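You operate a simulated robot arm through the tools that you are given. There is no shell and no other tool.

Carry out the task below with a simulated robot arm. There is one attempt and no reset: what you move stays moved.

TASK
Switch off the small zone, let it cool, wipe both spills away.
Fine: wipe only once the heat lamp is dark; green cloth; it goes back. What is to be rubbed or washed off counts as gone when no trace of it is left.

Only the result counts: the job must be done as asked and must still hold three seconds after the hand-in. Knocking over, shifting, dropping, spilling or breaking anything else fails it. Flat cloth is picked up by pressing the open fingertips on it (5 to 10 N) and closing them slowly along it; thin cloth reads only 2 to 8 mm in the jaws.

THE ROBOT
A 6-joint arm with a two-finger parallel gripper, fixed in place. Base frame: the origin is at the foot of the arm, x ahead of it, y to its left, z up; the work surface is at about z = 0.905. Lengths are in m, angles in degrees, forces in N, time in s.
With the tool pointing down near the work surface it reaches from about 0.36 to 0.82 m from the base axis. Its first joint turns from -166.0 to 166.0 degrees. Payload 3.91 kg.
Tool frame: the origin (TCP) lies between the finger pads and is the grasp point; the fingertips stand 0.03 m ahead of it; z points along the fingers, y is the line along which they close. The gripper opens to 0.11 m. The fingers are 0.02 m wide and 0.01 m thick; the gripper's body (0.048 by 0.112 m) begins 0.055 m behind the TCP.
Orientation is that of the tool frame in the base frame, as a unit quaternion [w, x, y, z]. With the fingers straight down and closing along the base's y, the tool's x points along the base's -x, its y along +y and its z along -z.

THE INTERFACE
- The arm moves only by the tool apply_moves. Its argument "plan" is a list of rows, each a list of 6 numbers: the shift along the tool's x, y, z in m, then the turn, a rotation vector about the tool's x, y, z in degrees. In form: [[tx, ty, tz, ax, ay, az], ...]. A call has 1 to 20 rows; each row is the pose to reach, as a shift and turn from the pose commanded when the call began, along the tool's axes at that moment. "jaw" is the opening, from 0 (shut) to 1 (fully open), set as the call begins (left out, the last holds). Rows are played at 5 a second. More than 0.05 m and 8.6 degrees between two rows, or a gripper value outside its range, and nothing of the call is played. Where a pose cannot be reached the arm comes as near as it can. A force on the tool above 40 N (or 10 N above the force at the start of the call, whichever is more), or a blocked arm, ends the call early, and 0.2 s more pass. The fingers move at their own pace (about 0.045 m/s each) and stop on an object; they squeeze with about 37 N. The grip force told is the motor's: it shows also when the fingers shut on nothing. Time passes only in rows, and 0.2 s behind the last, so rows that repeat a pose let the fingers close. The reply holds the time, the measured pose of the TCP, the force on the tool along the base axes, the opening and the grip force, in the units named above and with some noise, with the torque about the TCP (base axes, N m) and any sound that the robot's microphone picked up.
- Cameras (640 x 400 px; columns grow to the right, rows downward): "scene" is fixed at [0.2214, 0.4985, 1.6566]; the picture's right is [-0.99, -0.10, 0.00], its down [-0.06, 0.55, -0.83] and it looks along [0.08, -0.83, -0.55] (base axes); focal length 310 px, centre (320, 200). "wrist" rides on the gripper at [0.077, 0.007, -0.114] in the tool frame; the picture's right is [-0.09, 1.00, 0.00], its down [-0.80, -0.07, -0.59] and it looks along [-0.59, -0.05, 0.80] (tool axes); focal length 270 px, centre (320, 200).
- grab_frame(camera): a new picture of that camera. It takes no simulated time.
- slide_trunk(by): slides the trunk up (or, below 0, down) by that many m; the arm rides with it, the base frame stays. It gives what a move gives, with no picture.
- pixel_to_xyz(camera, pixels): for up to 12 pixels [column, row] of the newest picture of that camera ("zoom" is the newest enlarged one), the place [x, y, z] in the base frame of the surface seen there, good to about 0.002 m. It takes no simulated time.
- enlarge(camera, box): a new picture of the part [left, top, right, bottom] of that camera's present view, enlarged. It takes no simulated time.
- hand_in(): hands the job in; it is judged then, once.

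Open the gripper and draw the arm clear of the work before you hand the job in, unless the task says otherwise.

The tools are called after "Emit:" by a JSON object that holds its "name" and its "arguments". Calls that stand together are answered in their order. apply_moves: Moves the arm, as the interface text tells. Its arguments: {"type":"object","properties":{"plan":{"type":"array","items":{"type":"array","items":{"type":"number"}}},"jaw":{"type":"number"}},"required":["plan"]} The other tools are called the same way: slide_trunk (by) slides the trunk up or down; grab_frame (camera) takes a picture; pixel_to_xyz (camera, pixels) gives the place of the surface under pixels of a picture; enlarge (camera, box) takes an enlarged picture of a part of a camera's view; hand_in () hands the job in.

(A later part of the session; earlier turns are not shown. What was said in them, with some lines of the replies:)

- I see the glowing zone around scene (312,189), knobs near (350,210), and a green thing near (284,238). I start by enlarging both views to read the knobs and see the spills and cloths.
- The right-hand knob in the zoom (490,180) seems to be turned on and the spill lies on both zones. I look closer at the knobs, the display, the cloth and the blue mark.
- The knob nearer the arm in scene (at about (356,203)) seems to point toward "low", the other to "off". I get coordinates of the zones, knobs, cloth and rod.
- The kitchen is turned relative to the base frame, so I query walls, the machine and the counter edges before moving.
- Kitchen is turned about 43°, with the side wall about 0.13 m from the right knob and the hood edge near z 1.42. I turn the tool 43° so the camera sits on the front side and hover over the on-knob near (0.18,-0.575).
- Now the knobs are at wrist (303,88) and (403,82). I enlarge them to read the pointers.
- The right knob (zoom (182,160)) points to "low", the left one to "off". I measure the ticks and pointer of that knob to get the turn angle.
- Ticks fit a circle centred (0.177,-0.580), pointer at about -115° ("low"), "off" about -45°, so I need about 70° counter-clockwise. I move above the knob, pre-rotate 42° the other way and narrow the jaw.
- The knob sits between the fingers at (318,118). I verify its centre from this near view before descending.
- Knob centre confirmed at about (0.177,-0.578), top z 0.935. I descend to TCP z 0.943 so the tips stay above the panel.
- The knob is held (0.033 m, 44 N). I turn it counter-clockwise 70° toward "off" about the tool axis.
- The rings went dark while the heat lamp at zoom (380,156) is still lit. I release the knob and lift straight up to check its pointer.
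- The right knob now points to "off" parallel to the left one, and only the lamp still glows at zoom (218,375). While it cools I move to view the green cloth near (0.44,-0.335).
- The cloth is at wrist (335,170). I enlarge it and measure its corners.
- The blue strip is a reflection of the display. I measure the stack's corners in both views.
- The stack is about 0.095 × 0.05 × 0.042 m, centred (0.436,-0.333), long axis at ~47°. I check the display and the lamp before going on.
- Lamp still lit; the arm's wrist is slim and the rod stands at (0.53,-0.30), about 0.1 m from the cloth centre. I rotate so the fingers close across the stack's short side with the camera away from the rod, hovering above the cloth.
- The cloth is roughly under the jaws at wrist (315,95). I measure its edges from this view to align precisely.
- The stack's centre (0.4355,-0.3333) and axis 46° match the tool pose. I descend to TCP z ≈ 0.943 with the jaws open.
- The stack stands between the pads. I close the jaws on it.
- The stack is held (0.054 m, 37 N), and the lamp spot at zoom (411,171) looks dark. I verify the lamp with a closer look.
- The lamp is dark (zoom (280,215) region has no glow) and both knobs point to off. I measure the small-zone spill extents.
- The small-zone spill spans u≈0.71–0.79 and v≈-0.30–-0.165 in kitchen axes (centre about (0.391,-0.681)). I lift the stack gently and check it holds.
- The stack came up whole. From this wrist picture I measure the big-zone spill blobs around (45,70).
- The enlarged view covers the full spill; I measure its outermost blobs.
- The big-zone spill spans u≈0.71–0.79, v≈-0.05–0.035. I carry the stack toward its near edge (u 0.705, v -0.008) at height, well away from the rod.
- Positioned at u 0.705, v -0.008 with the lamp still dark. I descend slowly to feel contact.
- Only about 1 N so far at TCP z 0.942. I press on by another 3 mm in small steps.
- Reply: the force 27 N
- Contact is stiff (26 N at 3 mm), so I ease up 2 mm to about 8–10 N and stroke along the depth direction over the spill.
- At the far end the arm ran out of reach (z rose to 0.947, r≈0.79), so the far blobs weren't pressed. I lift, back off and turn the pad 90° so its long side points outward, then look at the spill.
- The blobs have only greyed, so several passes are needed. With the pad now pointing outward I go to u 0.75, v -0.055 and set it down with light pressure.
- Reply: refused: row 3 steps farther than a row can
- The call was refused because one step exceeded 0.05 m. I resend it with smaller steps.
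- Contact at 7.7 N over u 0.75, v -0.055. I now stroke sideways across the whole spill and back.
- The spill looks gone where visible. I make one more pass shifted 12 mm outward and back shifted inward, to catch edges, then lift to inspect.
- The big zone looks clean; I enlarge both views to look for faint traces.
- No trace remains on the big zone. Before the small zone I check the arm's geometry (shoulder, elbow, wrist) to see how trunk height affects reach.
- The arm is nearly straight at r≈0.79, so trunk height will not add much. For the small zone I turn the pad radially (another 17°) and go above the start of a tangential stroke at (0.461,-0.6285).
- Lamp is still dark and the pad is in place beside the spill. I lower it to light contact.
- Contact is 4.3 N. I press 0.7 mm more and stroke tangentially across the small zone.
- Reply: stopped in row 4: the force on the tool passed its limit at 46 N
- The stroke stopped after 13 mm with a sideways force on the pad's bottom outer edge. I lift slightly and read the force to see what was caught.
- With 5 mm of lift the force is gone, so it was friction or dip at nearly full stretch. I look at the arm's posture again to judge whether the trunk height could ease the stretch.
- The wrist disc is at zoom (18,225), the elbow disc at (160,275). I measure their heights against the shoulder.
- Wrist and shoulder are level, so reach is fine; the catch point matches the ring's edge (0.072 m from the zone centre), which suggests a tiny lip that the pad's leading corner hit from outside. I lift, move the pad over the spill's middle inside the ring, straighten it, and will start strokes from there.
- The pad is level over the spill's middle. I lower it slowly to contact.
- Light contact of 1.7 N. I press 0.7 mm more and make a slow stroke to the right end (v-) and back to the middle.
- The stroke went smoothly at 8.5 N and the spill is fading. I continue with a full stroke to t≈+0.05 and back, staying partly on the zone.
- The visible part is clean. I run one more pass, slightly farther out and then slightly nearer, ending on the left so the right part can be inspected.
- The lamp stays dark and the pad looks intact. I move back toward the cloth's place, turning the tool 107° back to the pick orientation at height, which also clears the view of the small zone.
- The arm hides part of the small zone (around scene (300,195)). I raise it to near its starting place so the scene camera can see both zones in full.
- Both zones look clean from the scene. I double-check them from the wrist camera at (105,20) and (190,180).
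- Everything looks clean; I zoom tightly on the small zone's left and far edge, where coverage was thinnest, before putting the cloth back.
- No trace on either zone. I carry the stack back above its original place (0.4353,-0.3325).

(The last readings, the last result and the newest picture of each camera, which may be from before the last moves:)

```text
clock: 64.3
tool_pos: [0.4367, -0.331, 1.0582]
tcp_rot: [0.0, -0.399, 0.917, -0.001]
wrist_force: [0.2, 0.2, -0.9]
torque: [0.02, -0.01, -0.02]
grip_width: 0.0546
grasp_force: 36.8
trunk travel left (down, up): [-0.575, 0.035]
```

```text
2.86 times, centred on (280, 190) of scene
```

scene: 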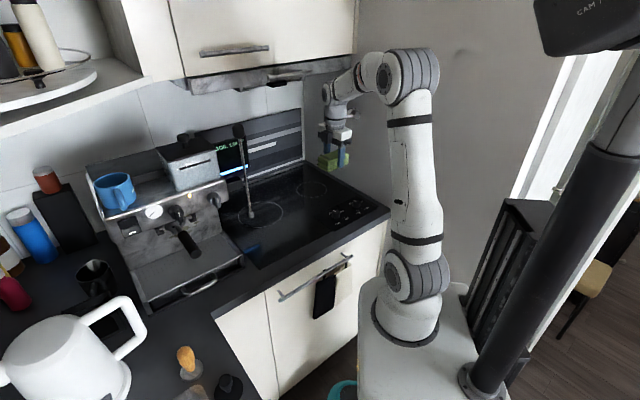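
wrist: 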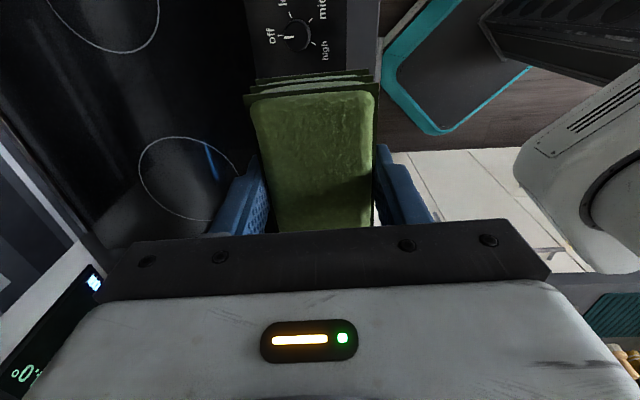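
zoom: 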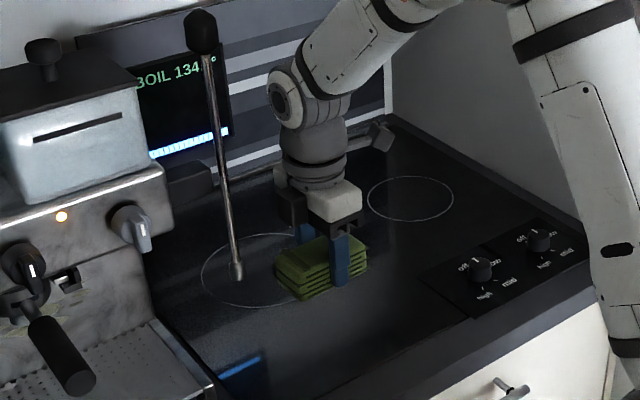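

Over the home spot within about 1.5 mm. I lower the stack to the hob, watching the force.

Emit:
{"name": "apply_moves", "arguments": {"plan": [[0.0012, 0, 0.035, 0, 0, 0], [0.0012, 0, 0.07, 0, 0, 0], [0.0012, 0, 0.095, 0, 0, 0], [0.0012, 0, 0.106, 0, 0, 0], [0.0012, 0, 0.111, 0, 0, 0], [0.0012, 0, 0.1135, 0, 0, 0], [0.0012, 0, 0.1135, 0, 0, 0]]}}

```text
clock: 65.9
tool_pos: [0.4356, -0.3319, 0.9441]
tcp_rot: [0.0, -0.399, 0.917, 0.0]
wrist_force: [-0.7, 0.3, -0.5]
torque: [-0.01, -0.01, -0.02]
grip_width: 0.054
grasp_force: 36.6
trunk travel left (down, up): [-0.575, 0.035]
```

No contact force yet at z 0.944. I lower in half-millimetre steps until it rests.

Emit:
{"name": "apply_moves", "arguments": {"plan": [[0, 0, 0.0005, 0, 0, 0], [0, 0, 0.001, 0, 0, 0], [0, 0, 0.0015, 0, 0, 0], [0, 0, 0.0015, 0, 0, 0]]}}

```text
clock: 66.9
tool_pos: [0.4358, -0.3326, 0.9437]
tcp_rot: [0.0, -0.399, 0.917, 0.001]
wrist_force: [0.2, -0.3, -0.6]
torque: [0.0, 0.01, -0.01]
grip_width: 0.0542
grasp_force: 37.3
trunk travel left (down, up): [-0.575, 0.035]
```

Emit:
{"name": "apply_moves", "arguments": {"plan": [[0, 0, 0.0004, 0, 0, 0], [0, 0, 0.0008, 0, 0, 0], [0, 0, 0.0012, 0, 0, 0], [0, 0, 0.0012, 0, 0, 0]]}}

```text
clock: 67.9
tool_pos: [0.4356, -0.3314, 0.9418]
tcp_rot: [0.0, -0.4, 0.916, 0.0]
wrist_force: [0.4, -0.8, -0.1]
torque: [-0.01, -0.01, 0.01]
grip_width: 0.0542
grasp_force: 36.9
trunk travel left (down, up): [-0.575, 0.035]
```

Still no clear contact (-0.1 N at z 0.942). I lower another 0.8 mm and read again.

Emit:
{"name": "apply_moves", "arguments": {"plan": [[0, 0, 0.0004, 0, 0, 0], [0, 0, 0.0008, 0, 0, 0], [0, 0, 0.0008, 0, 0, 0]]}}

Emit:
{"name": "enlarge", "arguments": {"camera": "scene", "box": [250, 200, 330, 260]}}

```text
clock: 68.7
tool_pos: [0.4344, -0.3311, 0.9421]
tcp_rot: [0.0, -0.4, 0.917, 0.0]
wrist_force: [-1.5, -1.0, 8.1]
torque: [0.05, 0.13, -0.01]
grip_width: 0.0544
grasp_force: 36.5
trunk travel left (down, up): [-0.575, 0.035]
```

```text
6.67 times, centred on (290, 230) of scene
```

zoom: 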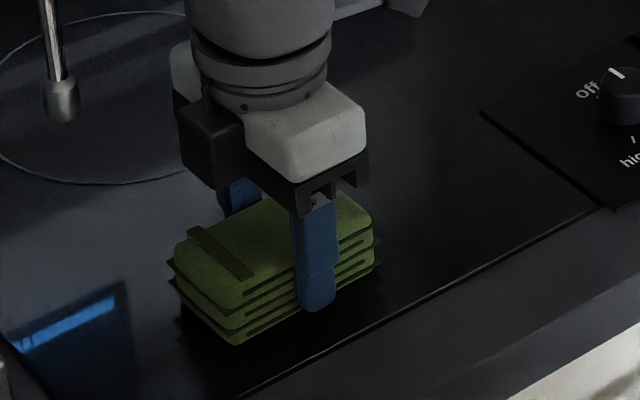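

The stack rests on the hob (8 N). I ease off 0.7 mm and open the jaws.

Emit:
{"name": "apply_moves", "arguments": {"plan": [[0, 0, -0.0007, 0, 0, 0], [0, 0, -0.0007, 0, 0, 0]]}}

Emit:
{"name": "apply_moves", "arguments": {"plan": [[0, 0, 0, 0, 0, 0], [0, 0, 0, 0, 0, 0], [0, 0, 0, 0, 0, 0], [0, 0, 0, 0, 0, 0], [0, 0, 0, 0, 0, 0]], "jaw": 1.0}}

Emit:
{"name": "grab_frame", "arguments": {"camera": "wrist"}}

```text
clock: 69.3
tool_pos: [0.4349, -0.3328, 0.9419]
tcp_rot: [0.0, -0.399, 0.917, 0.0]
wrist_force: [-0.2, -1.7, 2.7]
torque: [-0.06, 0.04, -0.03]
grip_width: 0.0544
grasp_force: 36.6
trunk travel left (down, up): [-0.575, 0.035]
```

```text
clock: 70.5
tool_pos: [0.4358, -0.3328, 0.9425]
tcp_rot: [0.0, -0.399, 0.917, 0.0]
wrist_force: [-0.4, 0.9, 0.3]
torque: [0.0, 0.0, 0.0]
grip_width: 0.1101
grasp_force: 0.1
trunk travel left (down, up): [-0.575, 0.035]
```

```text
taken
```

wrist: 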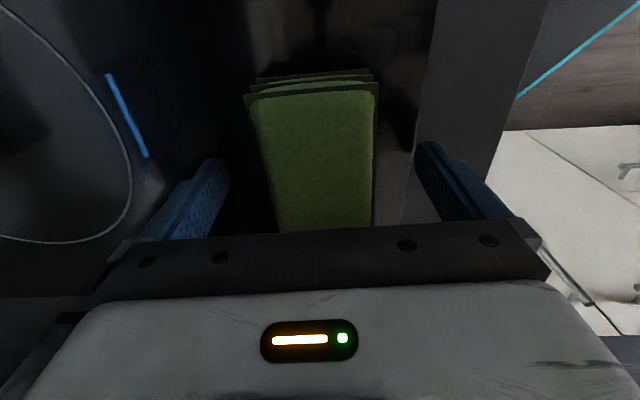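

The jaws are open around the standing stack. I lift straight up to the earlier hover height and measure how its position compares with the original.

Emit:
{"name": "apply_moves", "arguments": {"plan": [[0, 0, -0.02, 0, 0, 0], [0, 0, -0.05, 0, 0, 0], [0, 0, -0.09, 0, 0, 0], [0, 0, -0.137, 0, 0, 0], [0, 0, -0.137, 0, 0, 0]]}}

Emit:
{"name": "grab_frame", "arguments": {"camera": "wrist"}}

Emit:
{"name": "enlarge", "arguments": {"camera": "wrist", "box": [240, 20, 400, 170]}}

Emit:
{"name": "enlarge", "arguments": {"camera": "scene", "box": [255, 215, 315, 255]}}

```text
clock: 71.7
tool_pos: [0.4346, -0.331, 1.0802]
tcp_rot: [0.0, -0.4, 0.917, 0.0]
wrist_force: [-1.4, 0.2, -0.1]
torque: [0.03, -0.05, 0.02]
grip_width: 0.1101
grasp_force: 0.1
trunk travel left (down, up): [-0.575, 0.035]
```

```text
taken
```

wrist: 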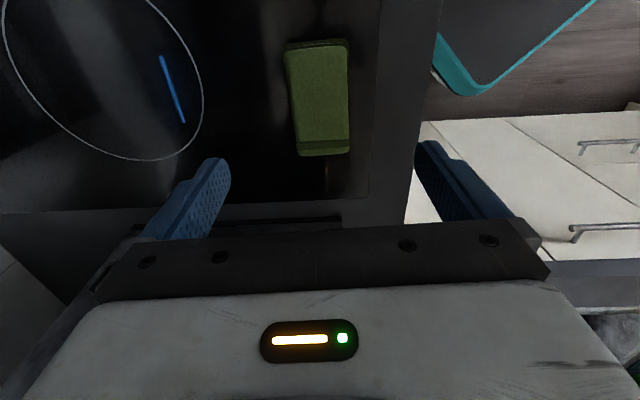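

```text
2.67 times, centred on (320, 95) of wrist
```

zoom: 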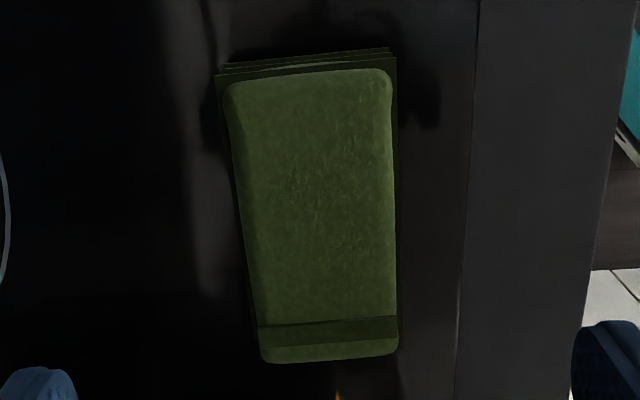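

```text
10.00 times, centred on (285, 235) of scene
```

zoom: 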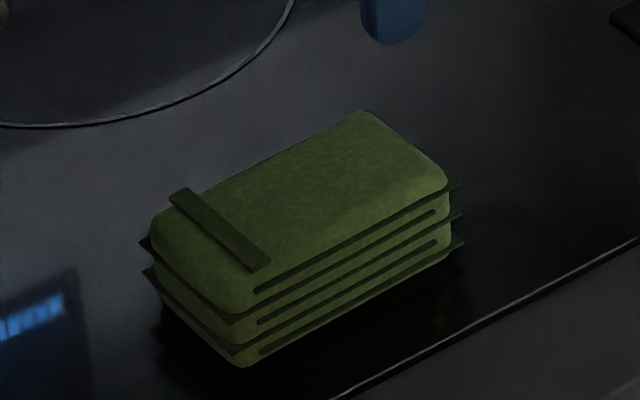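

The stack is back within about 3 mm of its original place. I draw the open gripper clear, up toward the starting pose.

Emit:
{"name": "apply_moves", "arguments": {"plan": [[0.005, 0, -0.03, 0, 0, 0], [0.035, 0.008, -0.055, 0, 0, 0], [0.07, 0.016, -0.075, 0, 0, 0], [0.105, 0.024, -0.095, 0, 0, 0], [0.14, 0.032, -0.11, 0, 0, 0], [0.17, 0.038, -0.125, 0, 0, 0], [0.1992, 0.0412, -0.13, 0, 0, 0], [0.1992, 0.0412, -0.13, 0, 0, 0]]}}

Emit:
{"name": "grab_frame", "arguments": {"camera": "scene"}}

Emit:
{"name": "enlarge", "arguments": {"camera": "scene", "box": [210, 150, 400, 270]}}

Emit:
{"name": "grab_frame", "arguments": {"camera": "wrist"}}

```text
clock: 73.5
tool_pos: [0.2682, -0.4493, 1.2103]
tcp_rot: [0.0, -0.399, 0.917, 0.0]
wrist_force: [0.2, -0.8, -0.3]
torque: [0.01, 0.01, 0.0]
grip_width: 0.1098
grasp_force: 0.0
trunk travel left (down, up): [-0.575, 0.035]
```

```text
taken
```

scene: 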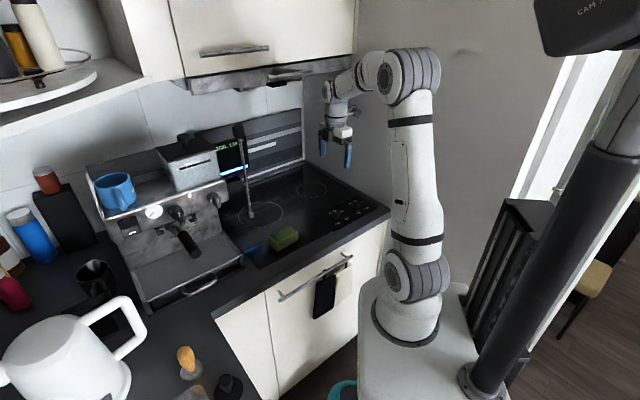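

```text
3.33 times, centred on (305, 210) of scene
```

zoom: 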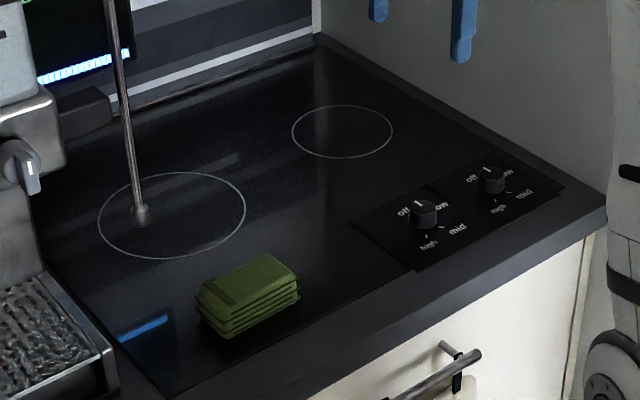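

```text
taken
```

wrist: 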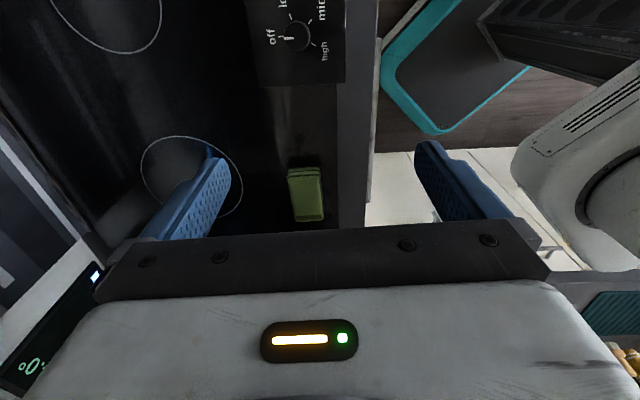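

The cloth is back, both zones are clean and the lamp is dark. One last look at the knobs before handing in.

Emit:
{"name": "enlarge", "arguments": {"camera": "scene", "box": [310, 185, 390, 235]}}

Emit:
{"name": "enlarge", "arguments": {"camera": "scene", "box": [280, 165, 350, 210]}}

```text
8.00 times, centred on (350, 210) of scene
```

zoom: 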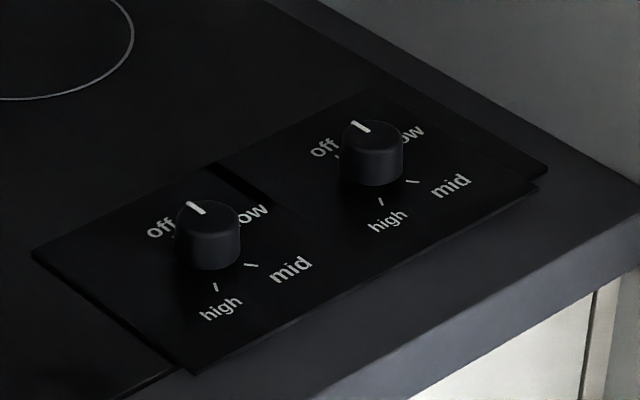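

```text
8.89 times, centred on (315, 188) of scene
```

zoom: 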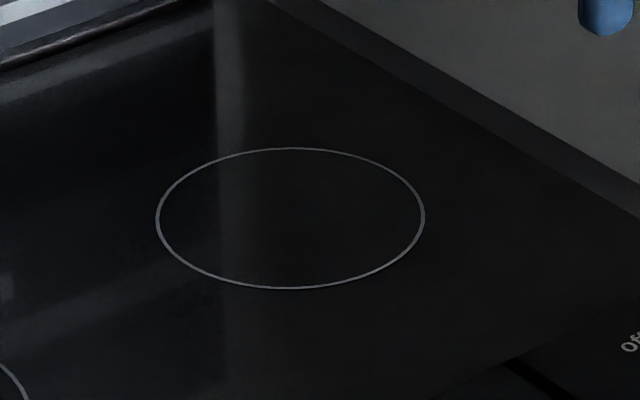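

Both knobs point to "off", the lamp is dark, no traces remain, the cloth is back in place and the arm is clear with open jaws. I hand in the job.

Emit:
{"name": "hand_in", "arguments": {}}

```text
The job is handed in.
```

The job is handed in: the small zone is off, both spills are wiped away, and the green cloth is back in its place. I have no verdict on it yet.

- **Small zone:** its knob was on "low" and now points to "off", matching the other knob. The heat lamp was dark before I started wiping.
- **Spills:** zoomed views of both zones, from the scene and wrist cameras, showed no trace left. One wiping stroke on the small zone stopped early on the force limit. I lifted, restarted from inside the ring, and the later strokes ran smoothly.
- **Cloth:** it sits within about 3 mm of where it started.
- **Arm:** the jaws are open and the arm is clear of the work. I saw nothing else moved or knocked in the last pictures.
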